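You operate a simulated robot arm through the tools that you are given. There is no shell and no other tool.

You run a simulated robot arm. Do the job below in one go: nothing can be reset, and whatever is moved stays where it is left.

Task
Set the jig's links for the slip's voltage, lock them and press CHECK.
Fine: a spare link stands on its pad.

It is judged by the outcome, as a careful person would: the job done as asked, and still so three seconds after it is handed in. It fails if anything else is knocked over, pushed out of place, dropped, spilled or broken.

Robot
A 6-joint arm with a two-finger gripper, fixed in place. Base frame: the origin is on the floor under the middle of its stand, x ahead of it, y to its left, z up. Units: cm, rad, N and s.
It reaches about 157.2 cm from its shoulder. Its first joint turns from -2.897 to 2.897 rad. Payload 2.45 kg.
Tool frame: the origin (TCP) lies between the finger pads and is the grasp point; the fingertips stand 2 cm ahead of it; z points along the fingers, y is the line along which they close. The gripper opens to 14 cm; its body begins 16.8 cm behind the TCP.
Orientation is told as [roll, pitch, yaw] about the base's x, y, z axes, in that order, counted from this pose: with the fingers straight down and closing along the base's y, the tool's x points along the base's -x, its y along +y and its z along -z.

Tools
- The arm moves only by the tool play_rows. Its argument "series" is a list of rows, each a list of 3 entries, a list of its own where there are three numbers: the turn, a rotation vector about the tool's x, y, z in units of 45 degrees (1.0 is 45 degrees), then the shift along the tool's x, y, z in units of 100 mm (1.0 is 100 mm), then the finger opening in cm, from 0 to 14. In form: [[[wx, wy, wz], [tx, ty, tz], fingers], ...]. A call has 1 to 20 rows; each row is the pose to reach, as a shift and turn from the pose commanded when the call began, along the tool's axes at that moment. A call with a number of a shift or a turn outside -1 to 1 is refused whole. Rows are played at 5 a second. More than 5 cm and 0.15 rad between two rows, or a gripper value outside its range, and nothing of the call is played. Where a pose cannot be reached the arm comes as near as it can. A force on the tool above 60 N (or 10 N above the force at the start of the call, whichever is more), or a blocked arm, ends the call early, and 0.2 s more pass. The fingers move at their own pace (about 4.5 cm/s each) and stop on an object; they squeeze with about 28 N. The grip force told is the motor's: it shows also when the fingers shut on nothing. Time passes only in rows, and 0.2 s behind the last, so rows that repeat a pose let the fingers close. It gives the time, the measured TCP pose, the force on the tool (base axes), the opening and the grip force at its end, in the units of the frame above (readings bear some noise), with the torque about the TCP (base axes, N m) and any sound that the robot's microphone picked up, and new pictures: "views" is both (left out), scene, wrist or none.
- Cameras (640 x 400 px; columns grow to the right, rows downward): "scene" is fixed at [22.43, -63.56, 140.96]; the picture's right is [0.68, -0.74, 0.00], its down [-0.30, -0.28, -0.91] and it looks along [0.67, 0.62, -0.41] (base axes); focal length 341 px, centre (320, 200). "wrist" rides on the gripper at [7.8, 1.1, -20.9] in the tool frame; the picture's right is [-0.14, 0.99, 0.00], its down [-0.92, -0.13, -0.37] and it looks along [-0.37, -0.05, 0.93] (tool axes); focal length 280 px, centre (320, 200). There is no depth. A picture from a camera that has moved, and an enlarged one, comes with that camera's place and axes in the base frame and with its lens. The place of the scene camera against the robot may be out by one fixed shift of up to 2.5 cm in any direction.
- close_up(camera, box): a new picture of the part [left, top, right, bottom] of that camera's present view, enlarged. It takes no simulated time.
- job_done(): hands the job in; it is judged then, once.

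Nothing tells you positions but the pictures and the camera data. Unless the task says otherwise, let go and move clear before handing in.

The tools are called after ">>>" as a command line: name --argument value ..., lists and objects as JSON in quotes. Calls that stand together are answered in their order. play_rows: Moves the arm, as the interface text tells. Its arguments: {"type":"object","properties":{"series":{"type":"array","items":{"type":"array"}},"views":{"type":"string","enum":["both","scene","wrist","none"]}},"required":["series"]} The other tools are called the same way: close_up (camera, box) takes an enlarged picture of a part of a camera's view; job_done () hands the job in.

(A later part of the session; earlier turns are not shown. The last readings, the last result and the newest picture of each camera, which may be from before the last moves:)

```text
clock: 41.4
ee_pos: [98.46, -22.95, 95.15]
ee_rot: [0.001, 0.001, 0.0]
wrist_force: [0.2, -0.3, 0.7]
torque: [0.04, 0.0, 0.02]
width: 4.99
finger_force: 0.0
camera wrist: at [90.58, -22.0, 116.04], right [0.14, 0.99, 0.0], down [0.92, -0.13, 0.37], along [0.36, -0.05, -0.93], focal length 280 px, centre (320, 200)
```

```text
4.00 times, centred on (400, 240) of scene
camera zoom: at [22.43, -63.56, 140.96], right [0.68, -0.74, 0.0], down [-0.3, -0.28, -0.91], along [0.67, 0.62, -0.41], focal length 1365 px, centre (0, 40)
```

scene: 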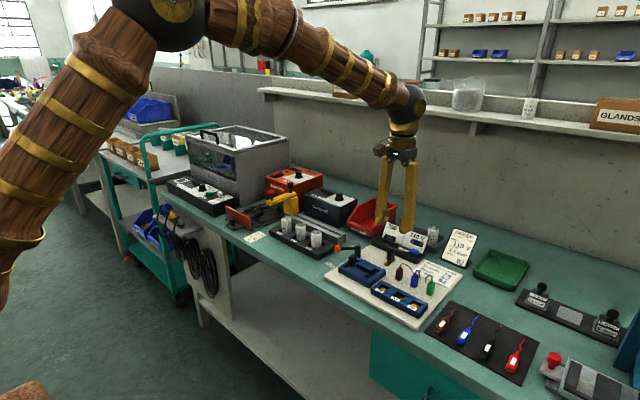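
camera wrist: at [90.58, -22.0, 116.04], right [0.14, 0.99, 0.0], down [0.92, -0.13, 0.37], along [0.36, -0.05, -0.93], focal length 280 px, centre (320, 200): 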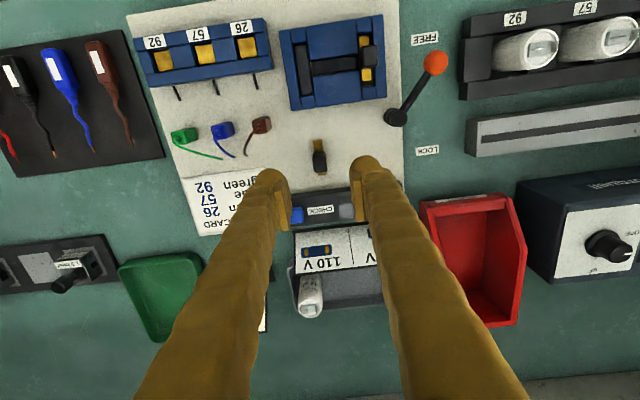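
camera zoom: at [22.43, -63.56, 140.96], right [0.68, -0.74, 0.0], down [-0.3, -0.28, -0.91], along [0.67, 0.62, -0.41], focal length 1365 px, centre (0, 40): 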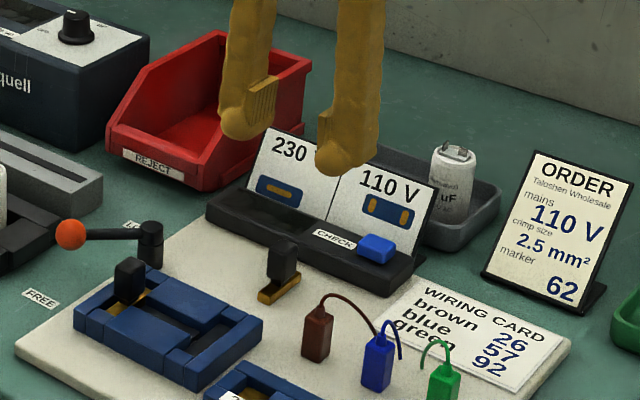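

The spare link is right under the gripper at about (98.4, -23.1). I'm descending on it in two stages.

>>> play_rows --series '[[[0, 0, 0], [-0.004, 0, 0.25], 5], [[0, 0, 0], [-0.004, 0, 0.5], 5], [[0, 0, 0], [-0.004, 0, 0.7], 5], [[0, 0, 0], [-0.004, 0, 0.8], 5], [[0, 0, 0], [-0.004, 0, 0.8], 5]]' --views "both"

>>> close_up --camera "wrist" --box '[240, 110, 400, 230]'

>>> close_up --camera "scene" --box '[350, 210, 430, 280]'

```text
clock: 42.6
ee_pos: [98.38, -22.97, 86.97]
ee_rot: [0.001, 0.002, 0.001]
wrist_force: [-0.2, 0.2, 0.5]
torque: [0.01, -0.01, -0.03]
width: 5.01
finger_force: 0.1
camera wrist: at [90.57, -22.04, 107.93], right [0.14, 0.99, 0.0], down [0.92, -0.13, 0.37], along [0.36, -0.05, -0.93], focal length 280 px, centre (320, 200)
```

scene: 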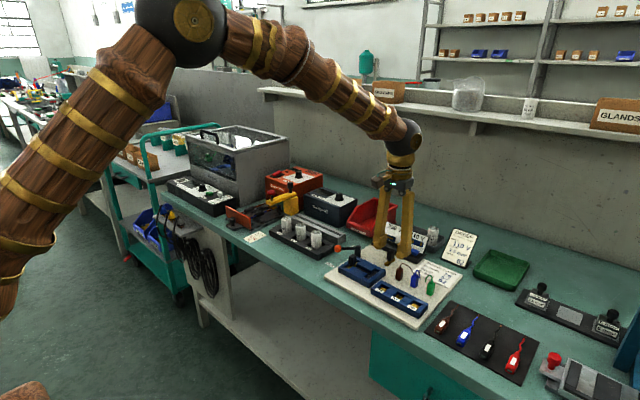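
wrist: 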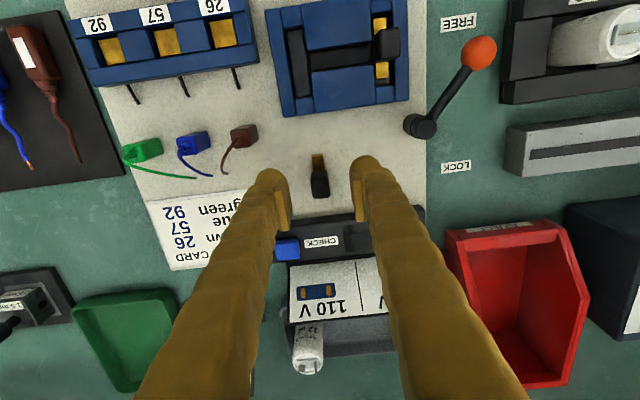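

```text
3.33 times, centred on (320, 170) of wrist
camera zoom: at [90.57, -22.04, 107.93], right [0.14, 0.99, 0.0], down [0.92, -0.13, 0.37], along [0.36, -0.05, -0.93], focal length 935 px, centre (320, 300)
```

zoom: 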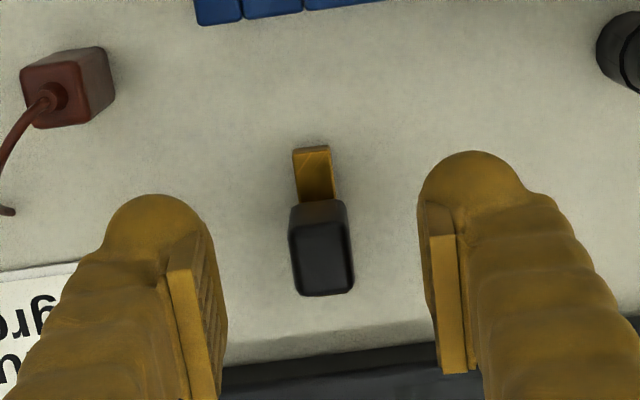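

```text
5.71 times, centred on (390, 245) of scene
camera zoom: at [22.43, -63.56, 140.96], right [0.68, -0.74, 0.0], down [-0.3, -0.28, -0.91], along [0.67, 0.62, -0.41], focal length 1950 px, centre (-80, -57)
```

zoom: 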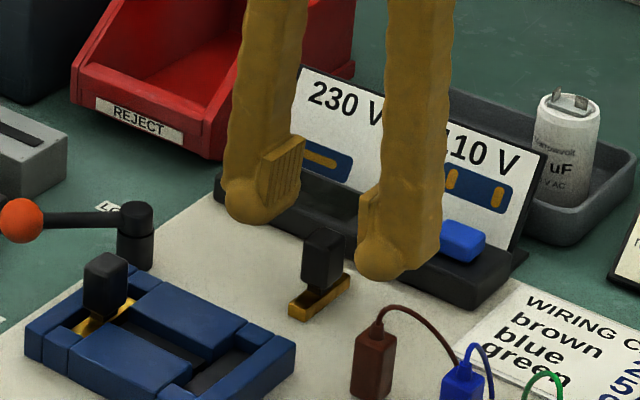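

>>> play_rows --series '[[[0, 0, 0], [0, 0.004, 0.08], 5], [[0, 0, 0], [0, 0.004, 0.16], 5], [[0, 0, 0], [0, 0.004, 0.228], 5], [[0, 0, 0], [0, 0.004, 0.228], 5]]' --views "both"

>>> close_up --camera "scene" --box '[350, 210, 430, 280]'

>>> close_up --camera "wrist" --box '[240, 110, 400, 230]'

```text
clock: 43.6
ee_pos: [98.41, -22.96, 84.84]
ee_rot: [0.002, 0.003, 0.001]
wrist_force: [0.2, 0.7, 0.5]
torque: [-0.02, 0.01, 0.02]
width: 4.99
finger_force: 0.1
camera wrist: at [90.55, -21.94, 105.72], right [0.14, 0.99, 0.0], down [0.92, -0.13, 0.37], along [0.36, -0.05, -0.93], focal length 280 px, centre (320, 200)
```

scene: 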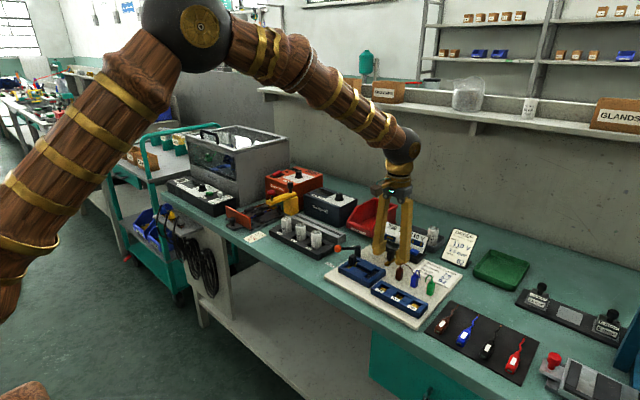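
wrist: 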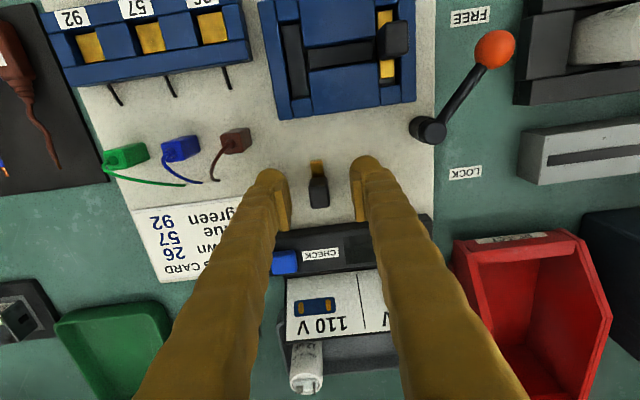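

```text
5.71 times, centred on (390, 245) of scene
camera zoom: at [22.43, -63.56, 140.96], right [0.68, -0.74, 0.0], down [-0.3, -0.28, -0.91], along [0.67, 0.62, -0.41], focal length 1950 px, centre (-80, -57)
```

zoom: 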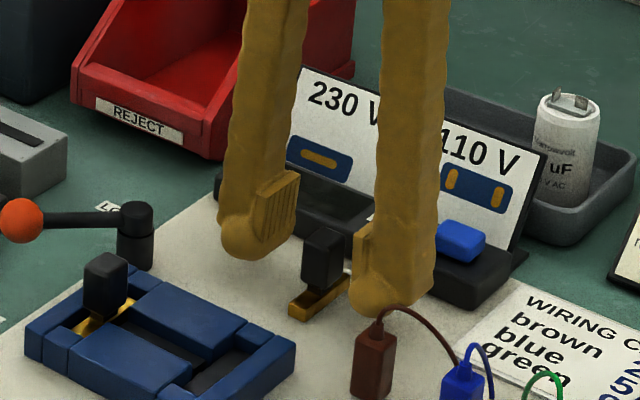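

```text
3.33 times, centred on (320, 170) of wrist
camera zoom: at [90.55, -21.94, 105.72], right [0.14, 0.99, 0.0], down [0.92, -0.13, 0.37], along [0.36, -0.05, -0.93], focal length 935 px, centre (320, 300)
```

zoom: 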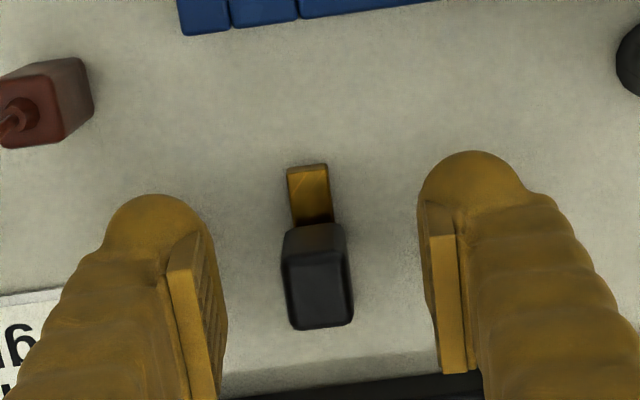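

The knob is centred between the pads. I'm closing on it and lifting.

>>> play_rows --series '[[[0, 0, 0], [-0.005, 0, 0], 3], [[0, 0, 0], [-0.005, 0, 0], 2], [[0, 0, 0], [-0.005, 0, 0], 0.5], [[0, 0, 0], [-0.005, 0, 0], 0.5], [[0, 0, 0], [-0.005, 0, 0], 0.5]]' --views "none"

>>> play_rows --series '[[[0, 0, 0], [0, 0, -0.05], 0.5], [[0, 0, 0], [0, 0, -0.15], 0.5], [[0, 0, 0], [0, 0, -0.35], 0.5], [[0, 0, 0], [0, 0, -0.6], 0.5], [[0, 0, 0], [0, 0, -0.7], 0.5], [[0, 0, 0], [0, 0, -0.7], 0.5]]' --views "both"

>>> close_up --camera "wrist" --box '[240, 110, 400, 230]'

>>> close_up --camera "scene" --box '[350, 190, 430, 270]'

```text
clock: 44.8
ee_pos: [98.5, -22.95, 84.8]
ee_rot: [0.002, 0.002, 0.001]
wrist_force: [-0.4, -0.1, -0.5]
torque: [0.04, -0.01, -0.01]
width: 1.43
finger_force: 28.0
```

```text
clock: 46.2
ee_pos: [98.58, -22.95, 91.87]
ee_rot: [0.001, 0.002, 0.002]
wrist_force: [-0.5, 0.6, 0.4]
torque: [0.0, -0.01, 0.01]
width: 1.43
finger_force: 27.9
camera wrist: at [90.62, -21.93, 112.74], right [0.14, 0.99, 0.0], down [0.92, -0.13, 0.37], along [0.36, -0.05, -0.93], focal length 280 px, centre (320, 200)
```

scene: 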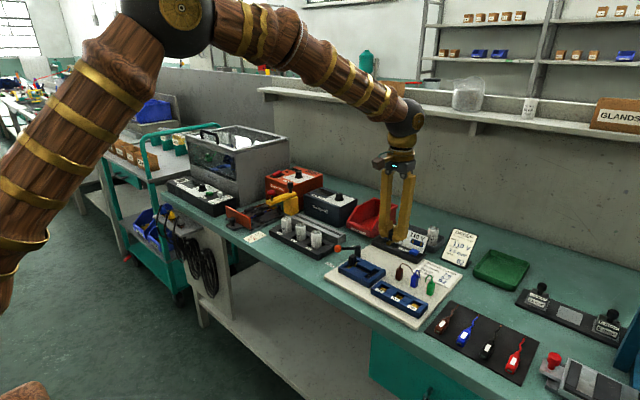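
wrist: 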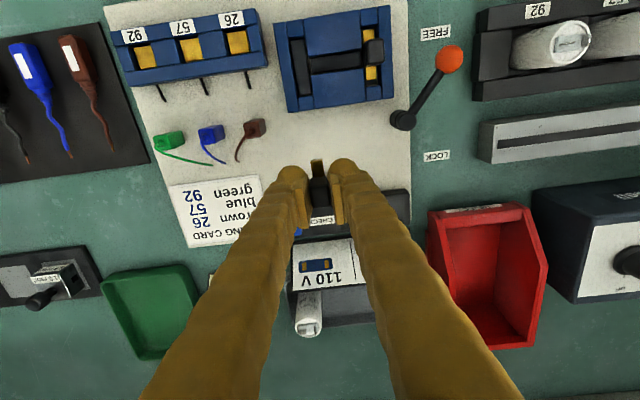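

```text
3.33 times, centred on (320, 170) of wrist
camera zoom: at [90.62, -21.93, 112.74], right [0.14, 0.99, 0.0], down [0.92, -0.13, 0.37], along [0.36, -0.05, -0.93], focal length 935 px, centre (320, 300)
```

zoom: 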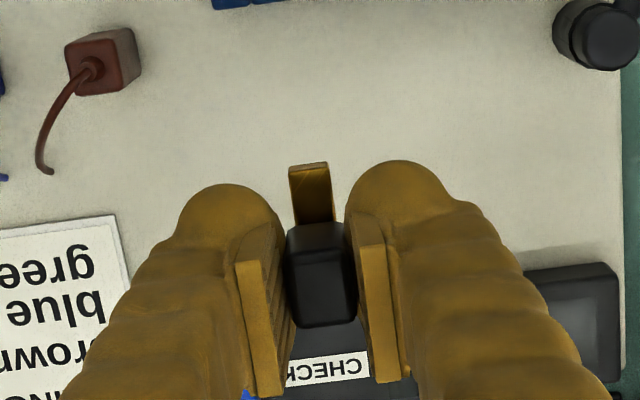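

```text
5.00 times, centred on (390, 230) of scene
camera zoom: at [22.43, -63.56, 140.96], right [0.68, -0.74, 0.0], down [-0.3, -0.28, -0.91], along [0.67, 0.62, -0.41], focal length 1706 px, centre (-30, 50)
```

zoom: 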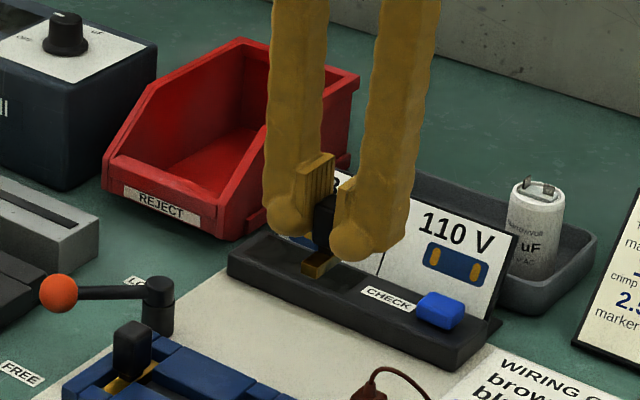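

The second link is held and lifted. I'm moving it over the left-hand slot, centred near (88.4, -23.45), with its bar already lengthwise.

>>> play_rows --series '[[[0, 0, 0], [0.25, -0.01, 0], 0.5], [[0, 0, 0], [0.5, -0.02, 0], 0.5], [[0, 0, 0], [0.75, -0.03, 0], 0.5], [[0, 0, 0], [1.0, -0.042, 0], 0.5], [[0, 0, 0], [1.0, -0.042, 0], 0.5]]' --views "none"

>>> play_rows --series '[[[0, 0, 0], [0, 0, 0.1], 0.5], [[0, 0, 0], [0, 0, 0.2], 0.5], [[0, 0, 0], [0, 0, 0.3], 0.5], [[0, 0, 0], [0, 0, 0.4], 0.5], [[0, 0, 0], [0, 0, 0.45], 0.5], [[0, 0, 0], [0, 0, 0.45], 0.5]]' --views "both"

>>> close_up --camera "wrist" --box '[256, 110, 384, 230]'

>>> close_up --camera "scene" --box '[350, 250, 390, 280]'

>>> close_up --camera "wrist" --box '[296, 150, 344, 180]'

```text
clock: 47.4
ee_pos: [88.42, -23.26, 91.93]
ee_rot: [0.002, 0.003, 0.003]
wrist_force: [-0.7, -0.2, 0.5]
torque: [-0.01, -0.06, 0.0]
width: 1.45
finger_force: 27.7
```

```text
clock: 48.8
ee_pos: [88.5, -23.35, 87.25]
ee_rot: [0.003, 0.002, 0.003]
wrist_force: [0.0, -0.2, -0.5]
torque: [0.02, 0.0, -0.01]
width: 1.45
finger_force: 28.0
camera wrist: at [80.63, -22.37, 108.3], right [0.14, 0.99, 0.0], down [0.92, -0.13, 0.37], along [0.36, -0.05, -0.93], focal length 280 px, centre (320, 200)
```

scene: 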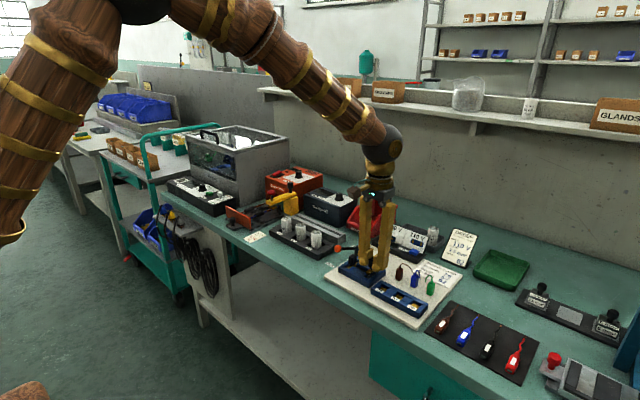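
wrist: 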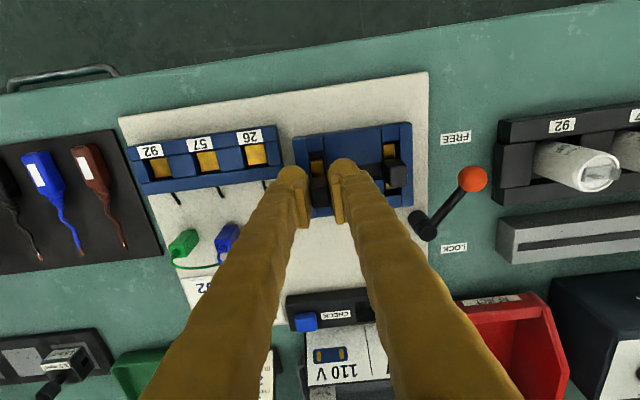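

```text
3.33 times, centred on (320, 170) of wrist
camera zoom: at [80.63, -22.37, 108.3], right [0.14, 0.99, 0.0], down [0.92, -0.13, 0.37], along [0.36, -0.05, -0.93], focal length 935 px, centre (320, 300)
```

zoom: 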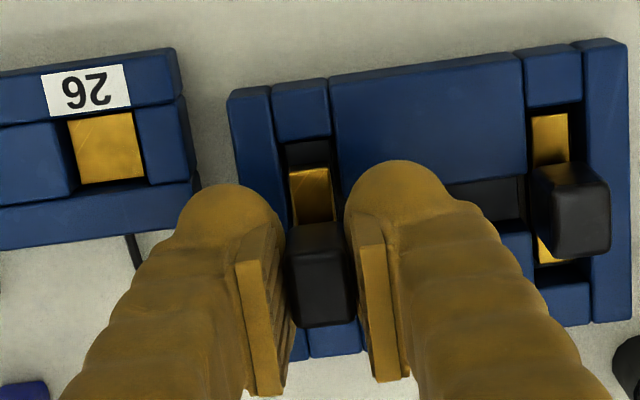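

```text
13.33 times, centred on (370, 265) of scene
camera zoom: at [22.43, -63.56, 140.96], right [0.68, -0.74, 0.0], down [-0.3, -0.28, -0.91], along [0.67, 0.62, -0.41], focal length 4550 px, centre (-347, -667)
```

zoom: 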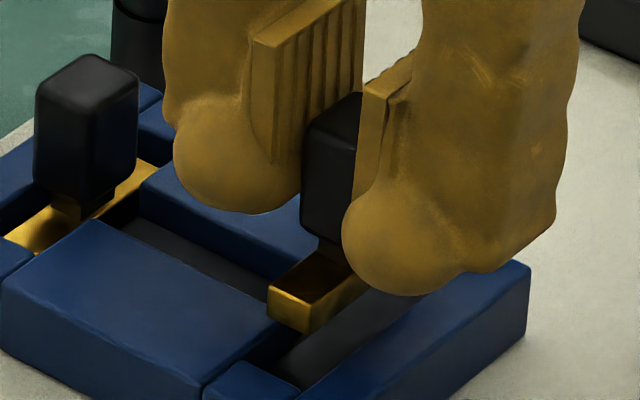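

```text
13.33 times, centred on (320, 165) of wrist
camera zoom: at [80.63, -22.37, 108.3], right [0.14, 0.99, 0.0], down [0.92, -0.13, 0.37], along [0.36, -0.05, -0.93], focal length 3738 px, centre (320, 667)
```

zoom: 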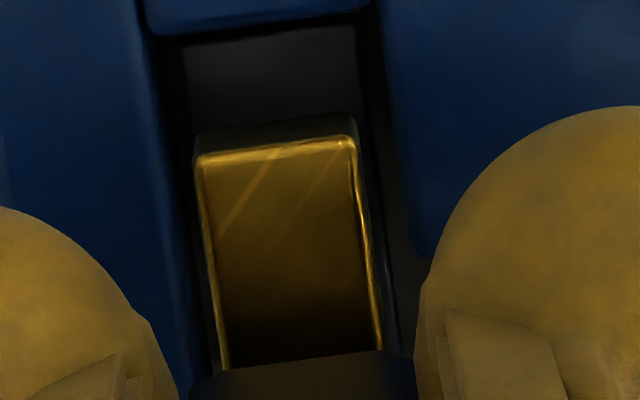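

The bar is centred over the left slot. I'm lowering it gently and watching for contact.

>>> play_rows --series '[[[0, 0, 0], [0.006, -0.005, 0.05], 0.5], [[0, 0, 0], [0.006, -0.005, 0.1], 0.5], [[0, 0, 0], [0.006, -0.005, 0.15], 0.5], [[0, 0, 0], [0.006, -0.005, 0.18], 0.5], [[0, 0, 0], [0.006, -0.005, 0.19], 0.5], [[0, 0, 0], [0.006, -0.005, 0.19], 0.5]]' --views "both"

>>> close_up --camera "wrist" --box '[256, 110, 384, 230]'

>>> close_up --camera "scene" --box '[350, 250, 390, 280]'

```text
clock: 50.2
ee_pos: [88.31, -23.39, 85.47]
ee_rot: [0.002, 0.002, 0.001]
wrist_force: [0.0, 0.1, -0.2]
torque: [-0.02, -0.01, -0.02]
width: 1.42
finger_force: 28.1
camera wrist: at [80.57, -22.47, 106.37], right [0.14, 0.99, 0.0], down [0.92, -0.13, 0.37], along [0.36, -0.05, -0.93], focal length 280 px, centre (320, 200)
```

scene: 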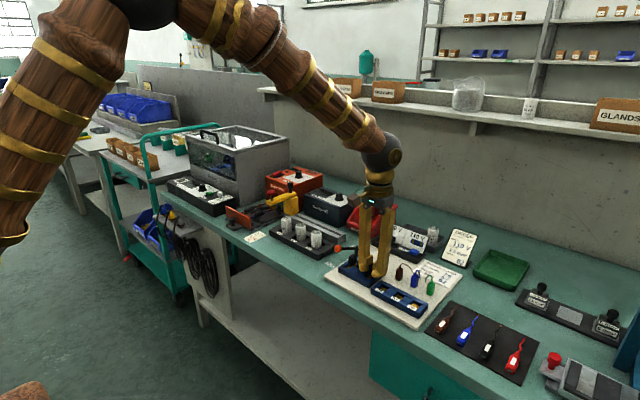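
wrist: 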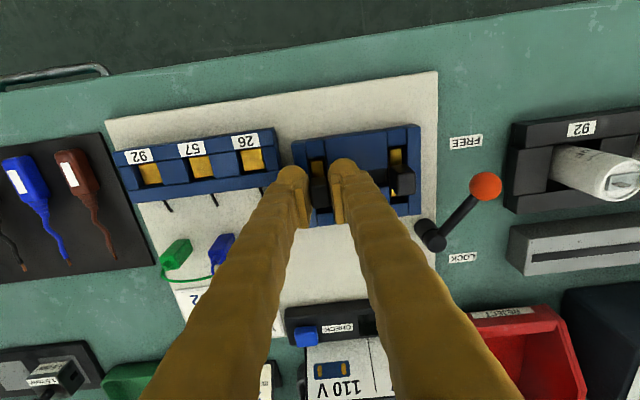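

```text
3.33 times, centred on (320, 170) of wrist
camera zoom: at [80.57, -22.47, 106.37], right [0.14, 0.99, 0.0], down [0.92, -0.13, 0.37], along [0.36, -0.05, -0.93], focal length 935 px, centre (320, 300)
```

zoom: 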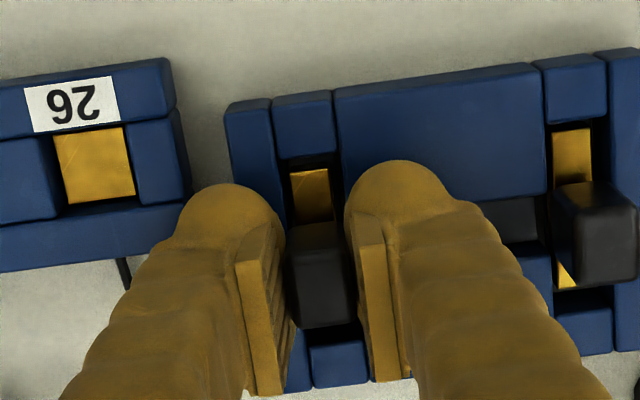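

```text
13.33 times, centred on (370, 265) of scene
camera zoom: at [22.43, -63.56, 140.96], right [0.68, -0.74, 0.0], down [-0.3, -0.28, -0.91], along [0.67, 0.62, -0.41], focal length 4550 px, centre (-347, -667)
```

zoom: 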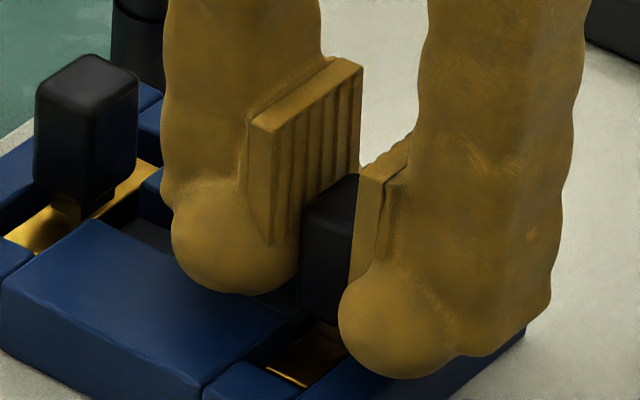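

>>> play_rows --series '[[[0, 0, 0], [0, 0, 0.008], 0.5], [[0, 0, 0], [0, 0, 0.015], 0.5], [[0, 0, 0], [0, 0, 0.022], 0.5], [[0, 0, 0], [0, 0, 0.022], 0.5]]' --views "wrist"

>>> close_up --camera "wrist" --box '[256, 110, 384, 230]'

>>> close_up --camera "scene" --box '[350, 250, 390, 280]'

```text
clock: 51.2
ee_pos: [88.4, -23.38, 85.31]
ee_rot: [0.0, 0.001, 0.002]
wrist_force: [-1.0, -1.7, 15.1]
torque: [-0.03, 0.1, 0.02]
width: 1.43
finger_force: 28.0
camera wrist: at [80.57, -22.46, 106.23], right [0.14, 0.99, 0.0], down [0.92, -0.13, 0.37], along [0.36, -0.05, -0.93], focal length 280 px, centre (320, 200)
```

wrist: 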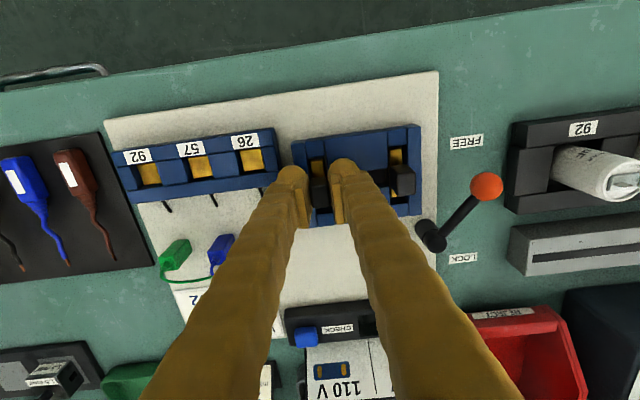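

```text
3.33 times, centred on (320, 170) of wrist
camera zoom: at [80.57, -22.46, 106.23], right [0.14, 0.99, 0.0], down [0.92, -0.13, 0.37], along [0.36, -0.05, -0.93], focal length 935 px, centre (320, 300)
```

zoom: 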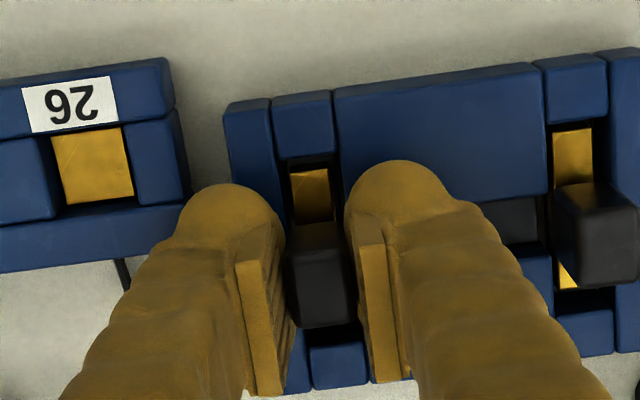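

```text
13.33 times, centred on (370, 265) of scene
camera zoom: at [22.43, -63.56, 140.96], right [0.68, -0.74, 0.0], down [-0.3, -0.28, -0.91], along [0.67, 0.62, -0.41], focal length 4550 px, centre (-347, -667)
```

zoom: 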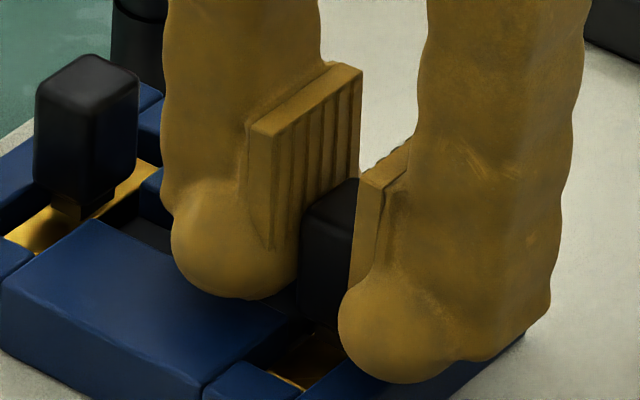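

The link is seated, with 15 N of contact. I'll ease off the pressure, release, and rise.

>>> play_rows --series '[[[0, 0, 0], [0, 0, -0.008], 0.5], [[0, 0, 0], [0, 0, -0.008], 1.8], [[0, 0, 0], [0, 0, -0.008], 2.4], [[0, 0, 0], [0, 0, -0.008], 3.0], [[0, 0, 0], [0, 0, -0.008], 3.0]]' --views "none"

>>> play_rows --series '[[[0, 0, 0], [0, 0, -0.1], 3], [[0, 0, 0], [0, 0, -0.3], 3], [[0, 0, 0], [0, 0, -0.6], 3], [[0, 0, 0], [0, 0, -0.9], 4], [[0, 0, 0], [0, 0, -1.0], 4], [[0, 0, 0], [0, 0, -1.0], 4]]' --views "both"

>>> close_up --camera "wrist" --box '[240, 90, 400, 200]'

>>> close_up --camera "scene" --box '[330, 235, 410, 295]'

```text
clock: 52.4
ee_pos: [88.5, -23.42, 85.27]
ee_rot: [0.003, 0.001, 0.001]
wrist_force: [-0.3, -0.4, -1.0]
torque: [0.02, 0.02, -0.03]
width: 2.97
finger_force: 0.1
```

```text
clock: 53.8
ee_pos: [88.5, -23.43, 95.28]
ee_rot: [0.002, 0.002, 0.002]
wrist_force: [0.8, 0.5, 0.3]
torque: [0.01, 0.02, 0.0]
width: 4.0
finger_force: 0.1
camera wrist: at [80.59, -22.47, 116.23], right [0.14, 0.99, 0.0], down [0.92, -0.13, 0.37], along [0.36, -0.05, -0.93], focal length 280 px, centre (320, 200)
```

scene: 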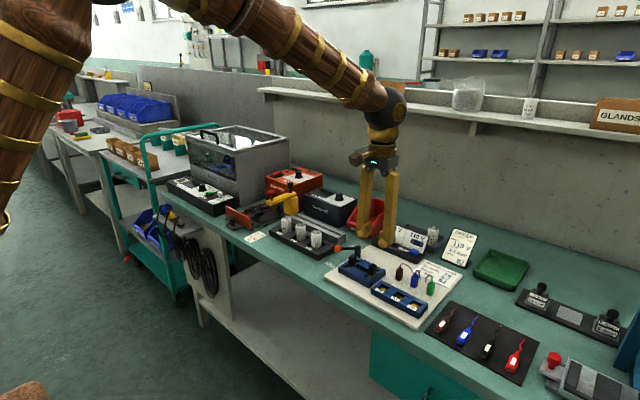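
wrist: 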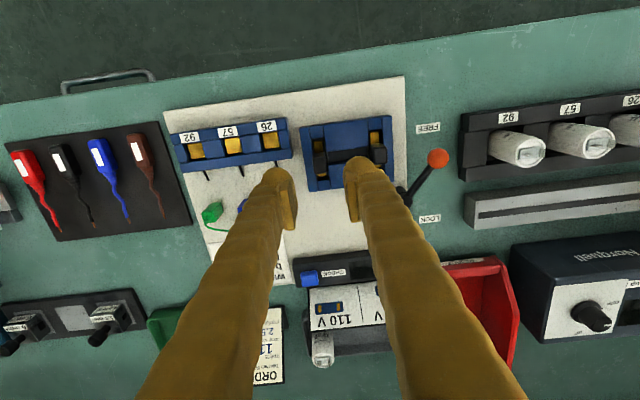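

```text
3.64 times, centred on (320, 145) of wrist
camera zoom: at [80.59, -22.47, 116.23], right [0.14, 0.99, 0.0], down [0.92, -0.13, 0.37], along [0.36, -0.05, -0.93], focal length 1020 px, centre (320, 400)
```

zoom: 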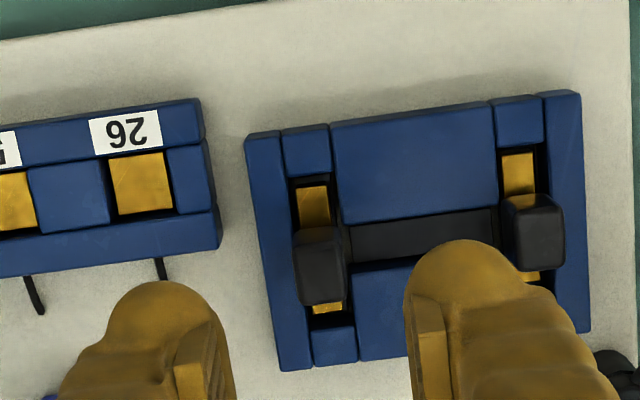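

```text
6.67 times, centred on (370, 265) of scene
camera zoom: at [22.43, -63.56, 140.96], right [0.68, -0.74, 0.0], down [-0.3, -0.28, -0.91], along [0.67, 0.62, -0.41], focal length 2275 px, centre (-13, -233)
```

zoom: 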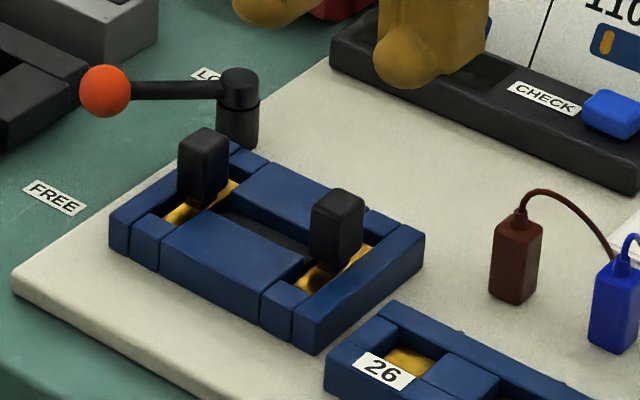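

Both links stand upright and seated in the two side slots, matching the 110 V drawing. Next I'll return to the lever at its FREE position and turn the tool to straddle the rod as before.

>>> play_rows --series '[[[0, 0, -0.16], [-0.065, 0.12, 0], 4], [[0, 0, -0.32], [-0.13, 0.24, 0], 4], [[0, 0, -0.48], [-0.195, 0.36, 0], 4], [[0, 0, -0.64], [-0.26, 0.48, 0], 4], [[0, 0, -0.8], [-0.324, 0.6, 0], 4], [[0, 0, -0.8], [-0.324, 0.6, 0], 4]]' --views "none"

>>> play_rows --series '[[[0, 0, -0.16], [-0.07, 0.097, 0], 4], [[0, 0, -0.32], [-0.14, 0.194, 0], 4], [[0, 0, -0.48], [-0.21, 0.29, 0], 4], [[0, 0, -0.64], [-0.28, 0.387, 0], 4], [[0, 0, -0.8], [-0.352, 0.484, 0], 4], [[0, 0, -0.8], [-0.352, 0.484, 0], 4]]' --views "none"

>>> play_rows --series '[[[0, 0, -0.16], [0, 0, 0], 3], [[0, 0, -0.32], [0, 0, 0], 3], [[0, 0, -0.48], [0, 0, 0], 3], [[0, 0, -0.64], [0, 0, 0], 3], [[0, 0, -0.8], [0, 0, 0], 3], [[0, 0, -0.8], [0, 0, 0], 3]]' --views "none"

>>> play_rows --series '[[[0, 0, -0.15], [0, 0, 0], 2.8], [[0, 0, -0.3], [0, 0, 0], 2.8], [[0, 0, -0.45], [0, 0, 0], 2.8], [[0, 0, -0.6], [0, 0, 0], 2.8], [[0, 0, -0.744], [0, 0, 0], 2.8], [[0, 0, -0.744], [0, 0, 0], 2.8]]' --views "both"

>>> close_up --camera "wrist" --box '[240, 90, 400, 210]'

```text
clock: 55.2
ee_pos: [91.68, -17.48, 95.35]
ee_rot: [0.001, 0.002, 0.631]
wrist_force: [0.2, -0.1, 0.5]
torque: [0.03, 0.01, 0.0]
width: 4.0
finger_force: 0.1
```

```text
clock: 56.6
ee_pos: [91.67, -11.4, 95.29]
ee_rot: [0.001, 0.001, 1.258]
wrist_force: [-0.1, 0.4, 0.5]
torque: [-0.01, -0.01, 0.01]
width: 4.0
finger_force: 0.1
```

```text
clock: 58.0
ee_pos: [91.71, -11.43, 95.26]
ee_rot: [0.002, -0.001, 1.886]
wrist_force: [0.1, -1.0, -0.5]
torque: [0.0, -0.02, 0.02]
width: 2.97
finger_force: 0.1
```

```text
clock: 59.4
ee_pos: [91.85, -11.54, 95.32]
ee_rot: [0.001, -0.001, 2.472]
wrist_force: [0.2, 0.2, 1.0]
torque: [0.02, 0.01, -0.01]
width: 2.81
finger_force: 0.1
camera wrist: at [97.1, -17.28, 116.2], right [-0.72, -0.69, 0.0], down [-0.64, 0.67, 0.37], along [-0.26, 0.27, -0.93], focal length 280 px, centre (320, 200)
```

scene: 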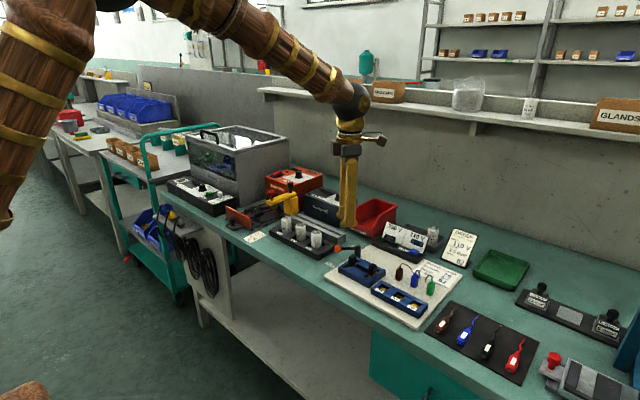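
wrist: 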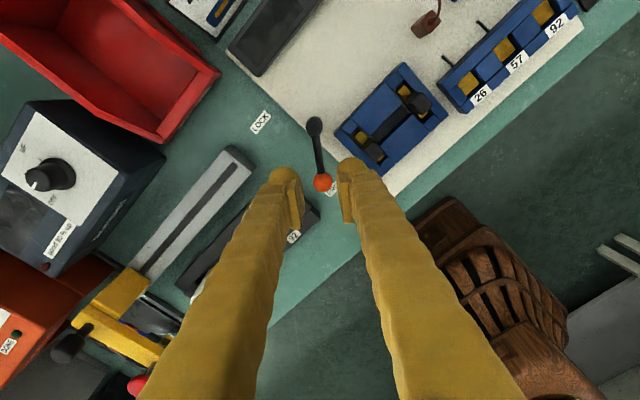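

```text
3.33 times, centred on (320, 150) of wrist
camera zoom: at [97.1, -17.28, 116.2], right [-0.72, -0.69, 0.0], down [-0.64, 0.67, 0.37], along [-0.26, 0.27, -0.93], focal length 935 px, centre (320, 367)
```

zoom: 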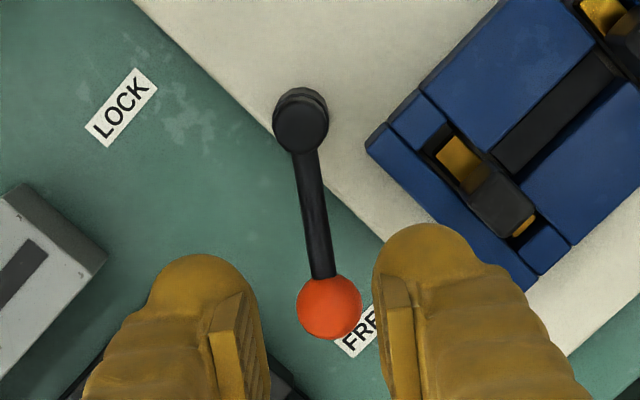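

The tool is lined up over the rod again. I'm descending in two stages to straddle it, keeping clear of the right link's knob.

>>> play_rows --series '[[[0, 0, 0], [0, 0, 0.25], 2.8], [[0, 0, 0], [0, 0, 0.45], 2.8], [[0, 0, 0], [0, 0, 0.6], 2.8], [[0, 0, 0], [0, 0, 0.68], 2.8], [[0, 0, 0], [0, 0, 0.68], 2.8]]' --views "both"

>>> close_up --camera "wrist" --box '[240, 90, 400, 210]'

>>> close_up --camera "scene" --box '[320, 215, 400, 285]'

```text
clock: 60.6
ee_pos: [91.72, -11.48, 88.39]
ee_rot: [0.001, 0.0, 2.469]
wrist_force: [-0.8, 0.1, -1.1]
torque: [-0.01, 0.01, 0.0]
width: 2.78
finger_force: 0.1
camera wrist: at [97.15, -17.24, 109.33], right [-0.72, -0.69, 0.0], down [-0.64, 0.67, 0.37], along [-0.26, 0.27, -0.93], focal length 280 px, centre (320, 200)
```

scene: 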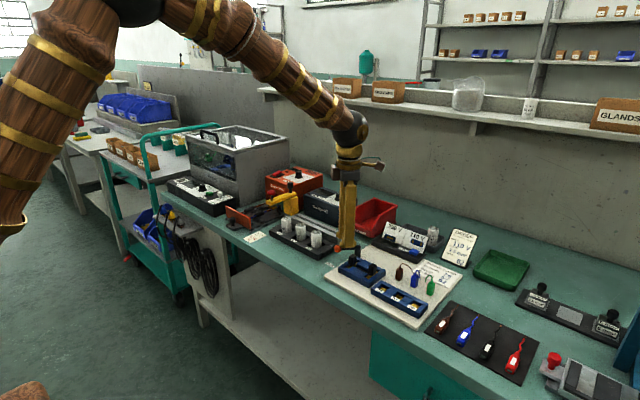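
wrist: 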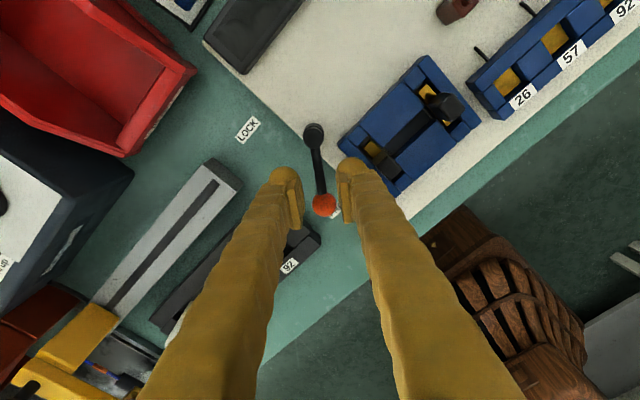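

```text
3.33 times, centred on (320, 150) of wrist
camera zoom: at [97.15, -17.24, 109.33], right [-0.72, -0.69, 0.0], down [-0.64, 0.67, 0.37], along [-0.26, 0.27, -0.93], focal length 935 px, centre (320, 367)
```

zoom: 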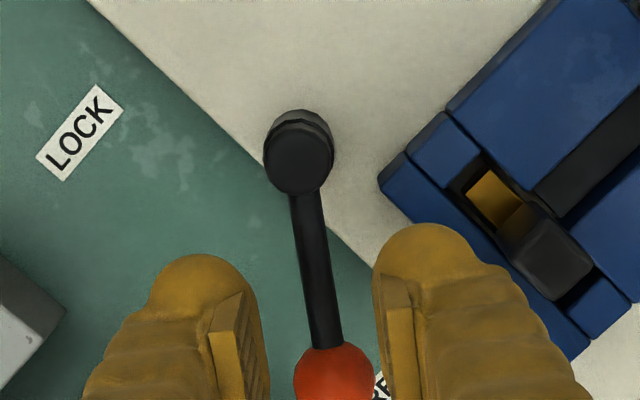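

```text
5.71 times, centred on (360, 250) of scene
camera zoom: at [22.43, -63.56, 140.96], right [0.68, -0.74, 0.0], down [-0.3, -0.28, -0.91], along [0.67, 0.62, -0.41], focal length 1950 px, centre (91, -86)
```

zoom: 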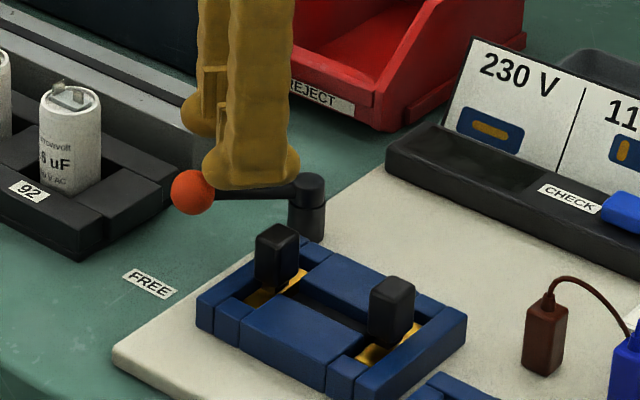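

>>> play_rows --series '[[[0, 0, 0], [0, 0, 0.1], 2.8], [[0, 0, 0], [0, 0, 0.2], 2.8], [[0, 0, 0], [0, 0, 0.3], 2.8], [[0, 0, 0], [0, 0, 0.3], 2.8]]' --views "wrist"

>>> close_up --camera "wrist" --box '[240, 110, 400, 240]'

>>> close_up --camera "scene" --box '[320, 215, 400, 285]'

```text
clock: 61.6
ee_pos: [91.61, -11.42, 85.56]
ee_rot: [0.0, -0.002, 2.47]
wrist_force: [0.9, -0.4, -0.2]
torque: [0.01, -0.04, 0.05]
width: 2.78
finger_force: 0.0
camera wrist: at [97.07, -17.22, 106.41], right [-0.72, -0.69, 0.0], down [-0.64, 0.67, 0.37], along [-0.26, 0.27, -0.93], focal length 280 px, centre (320, 200)
```

wrist: 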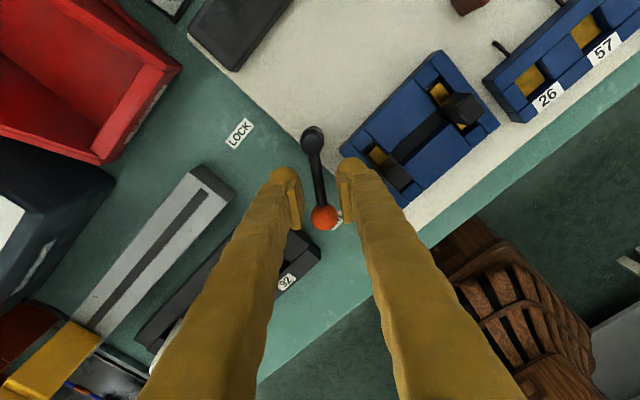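

```text
3.08 times, centred on (320, 175) of wrist
camera zoom: at [97.07, -17.22, 106.41], right [-0.72, -0.69, 0.0], down [-0.64, 0.67, 0.37], along [-0.26, 0.27, -0.93], focal length 863 px, centre (320, 277)
```

zoom: 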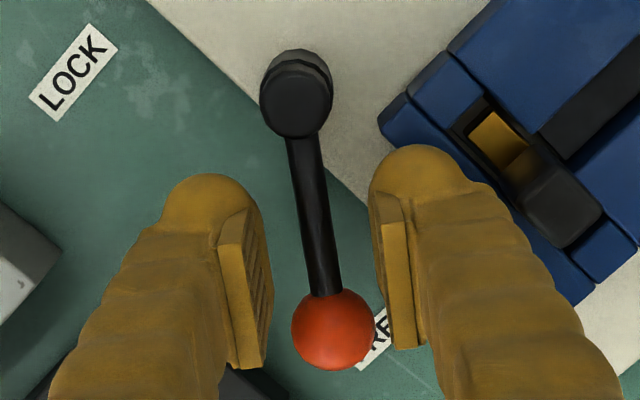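

```text
5.71 times, centred on (360, 250) of scene
camera zoom: at [22.43, -63.56, 140.96], right [0.68, -0.74, 0.0], down [-0.3, -0.28, -0.91], along [0.67, 0.62, -0.41], focal length 1950 px, centre (91, -86)
```

zoom: 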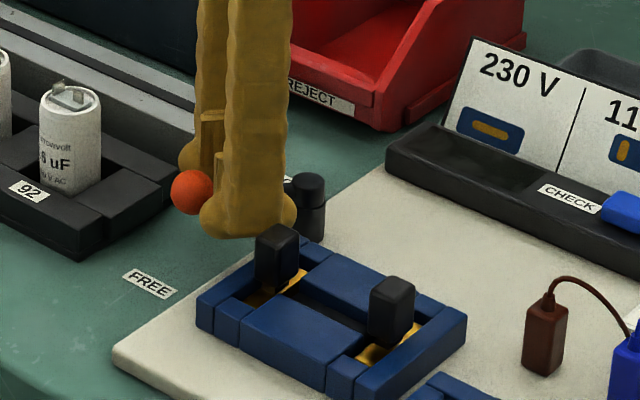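

The rod is straddled with clear space all round. I'm swinging the lever back along the arc towards LOCK.

>>> play_rows --series '[[[0, 0, 0], [0, 0, 0], 1.7], [[0, 0, 0.0889], [0.0009, -0.0263, 0], 1.7], [[0, 0, 0.1778], [0.0037, -0.0525, 0], 1.7], [[0, 0, 0.2667], [0.0082, -0.0784, 0], 1.7], [[0, 0, 0.3556], [0.0146, -0.1039, 0], 1.7], [[0, 0, 0.4444], [0.0227, -0.1289, 0], 1.7], [[0, 0, 0.5333], [0.0326, -0.1533, 0], 1.7], [[0, 0, 0.6222], [0.0441, -0.177, 0], 1.7], [[0, 0, 0.7111], [0.0573, -0.1998, 0], 1.7], [[0, 0, 0.8], [0.072, -0.2216, 0], 1.7], [[0, 0, 0.8889], [0.0882, -0.2423, 0], 1.7]]' --views "wrist"

>>> close_up --camera "wrist" --box '[240, 110, 400, 240]'

>>> close_up --camera "scene" --box '[320, 215, 400, 285]'

```text
clock: 64.0
ee_pos: [93.84, -10.08, 85.52]
ee_rot: [0.002, -0.001, 1.77]
wrist_force: [0.4, 0.1, 0.2]
torque: [0.0, 0.01, 0.0]
width: 1.66
finger_force: 0.0
camera wrist: at [94.33, -18.07, 106.4], right [-1.0, -0.06, 0.0], down [-0.06, 0.93, 0.37], along [-0.02, 0.37, -0.93], focal length 280 px, centre (320, 200)
```

wrist: 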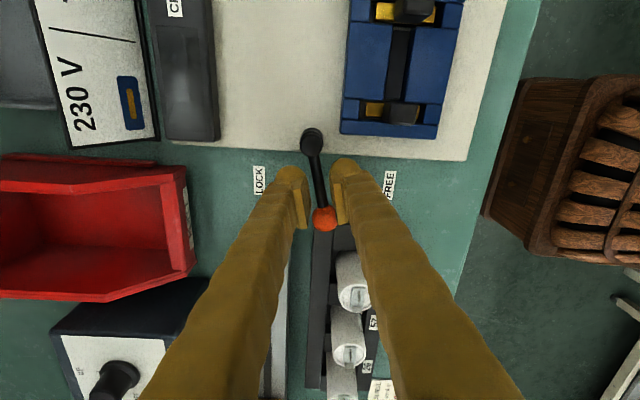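

```text
3.08 times, centred on (320, 175) of wrist
camera zoom: at [94.33, -18.07, 106.4], right [-1.0, -0.06, 0.0], down [-0.06, 0.93, 0.37], along [-0.02, 0.37, -0.93], focal length 863 px, centre (320, 277)
```

zoom: 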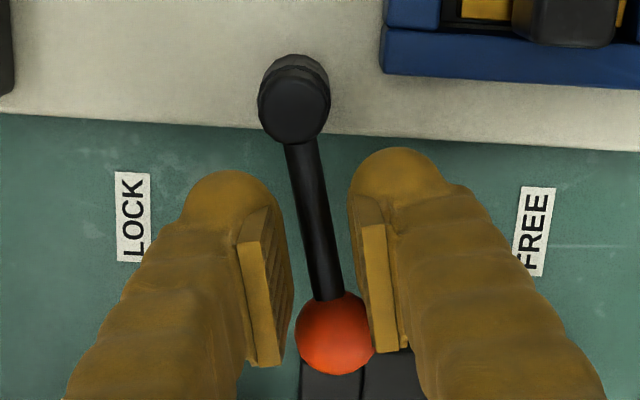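

```text
5.71 times, centred on (360, 250) of scene
camera zoom: at [22.43, -63.56, 140.96], right [0.68, -0.74, 0.0], down [-0.3, -0.28, -0.91], along [0.67, 0.62, -0.41], focal length 1950 px, centre (91, -86)
```

zoom: 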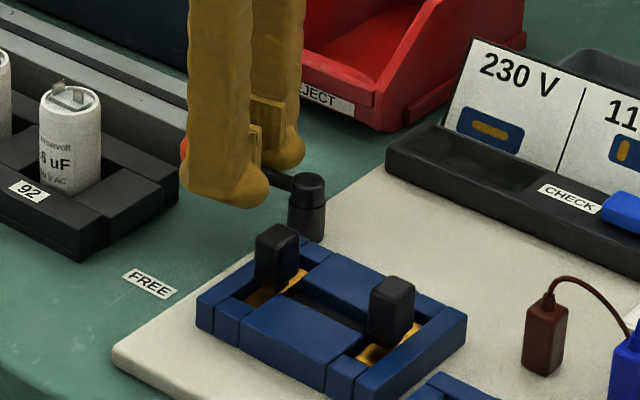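

>>> play_rows --series '[[[0, 0, 0.0889], [0.0009, -0.0263, 0], 1.7], [[0, 0, 0.1778], [0.0037, -0.0525, 0], 1.7], [[0, 0, 0.2667], [0.0082, -0.0784, 0], 1.7], [[0, 0, 0.3556], [0.0146, -0.1039, 0], 1.7], [[0, 0, 0.4444], [0.0227, -0.1289, 0], 1.7], [[0, 0, 0.5333], [0.0326, -0.1533, 0], 1.7], [[0, 0, 0.6222], [0.0441, -0.177, 0], 1.7], [[0, 0, 0.7111], [0.0573, -0.1998, 0], 1.7]]' --views "wrist"

>>> close_up --camera "wrist" --box '[240, 110, 400, 240]'

```text
clock: 65.8
ee_pos: [95.86, -10.23, 85.49]
ee_rot: [0.003, 0.0, 1.214]
wrist_force: [-0.4, -1.0, 0.1]
torque: [-0.04, 0.02, -0.02]
width: 1.69
finger_force: 0.4
camera wrist: at [92.16, -17.29, 106.41], right [-0.88, 0.48, 0.0], down [0.44, 0.82, 0.37], along [0.17, 0.33, -0.93], focal length 280 px, centre (320, 200)
```

wrist: 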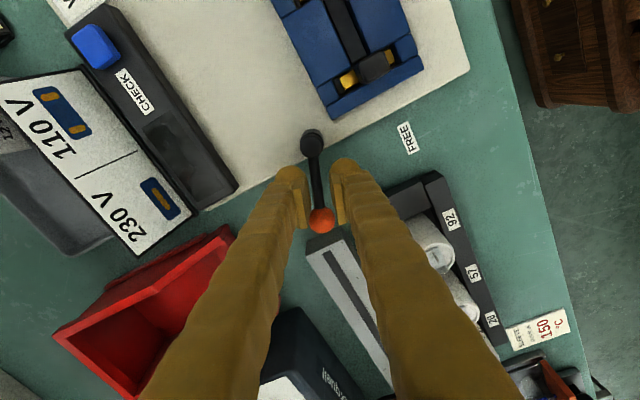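

```text
3.08 times, centred on (320, 175) of wrist
camera zoom: at [92.16, -17.29, 106.41], right [-0.88, 0.48, 0.0], down [0.44, 0.82, 0.37], along [0.17, 0.33, -0.93], focal length 863 px, centre (320, 277)
```

zoom: 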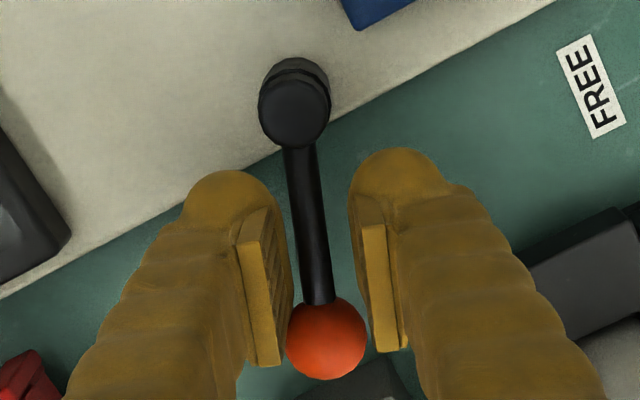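

The lever is back near its first LOCK angle, about 68°. I'll push a little further to find the LOCK stop and make sure it is fully home.

>>> play_rows --series '[[[0, 0, 0.0889], [0.0009, -0.0263, 0], 1.7], [[0, 0, 0.1778], [0.0037, -0.0525, 0], 1.7], [[0, 0, 0.1778], [0.0037, -0.0525, 0], 1.7]]' --views "wrist"

>>> close_up --camera "wrist" --box '[240, 110, 400, 240]'

```text
clock: 66.6
ee_pos: [96.44, -10.48, 85.4]
ee_rot: [0.001, 0.001, 1.073]
wrist_force: [-9.2, -3.8, 2.8]
torque: [-0.03, 0.12, 0.22]
width: 2.13
finger_force: 3.6
camera wrist: at [91.7, -16.94, 106.42], right [-0.8, 0.59, 0.0], down [0.55, 0.75, 0.37], along [0.22, 0.3, -0.93], focal length 280 px, centre (320, 200)
```

wrist: 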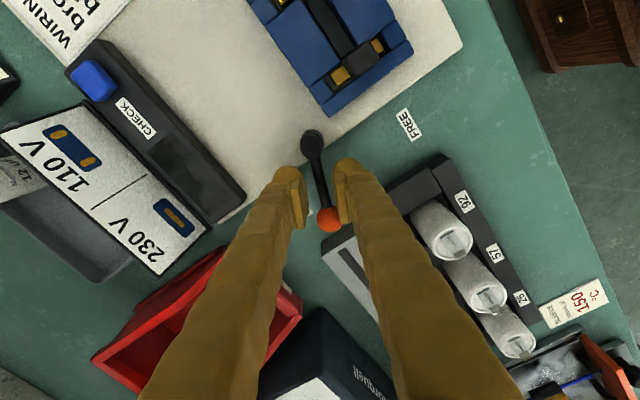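

```text
3.08 times, centred on (320, 175) of wrist
camera zoom: at [91.7, -16.94, 106.42], right [-0.8, 0.59, 0.0], down [0.55, 0.75, 0.37], along [0.22, 0.3, -0.93], focal length 863 px, centre (320, 277)
```

zoom: 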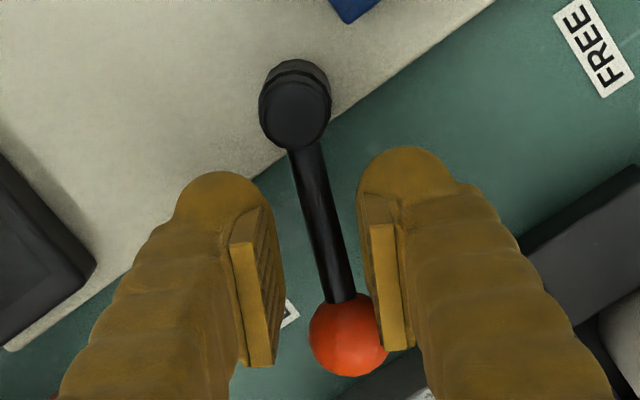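

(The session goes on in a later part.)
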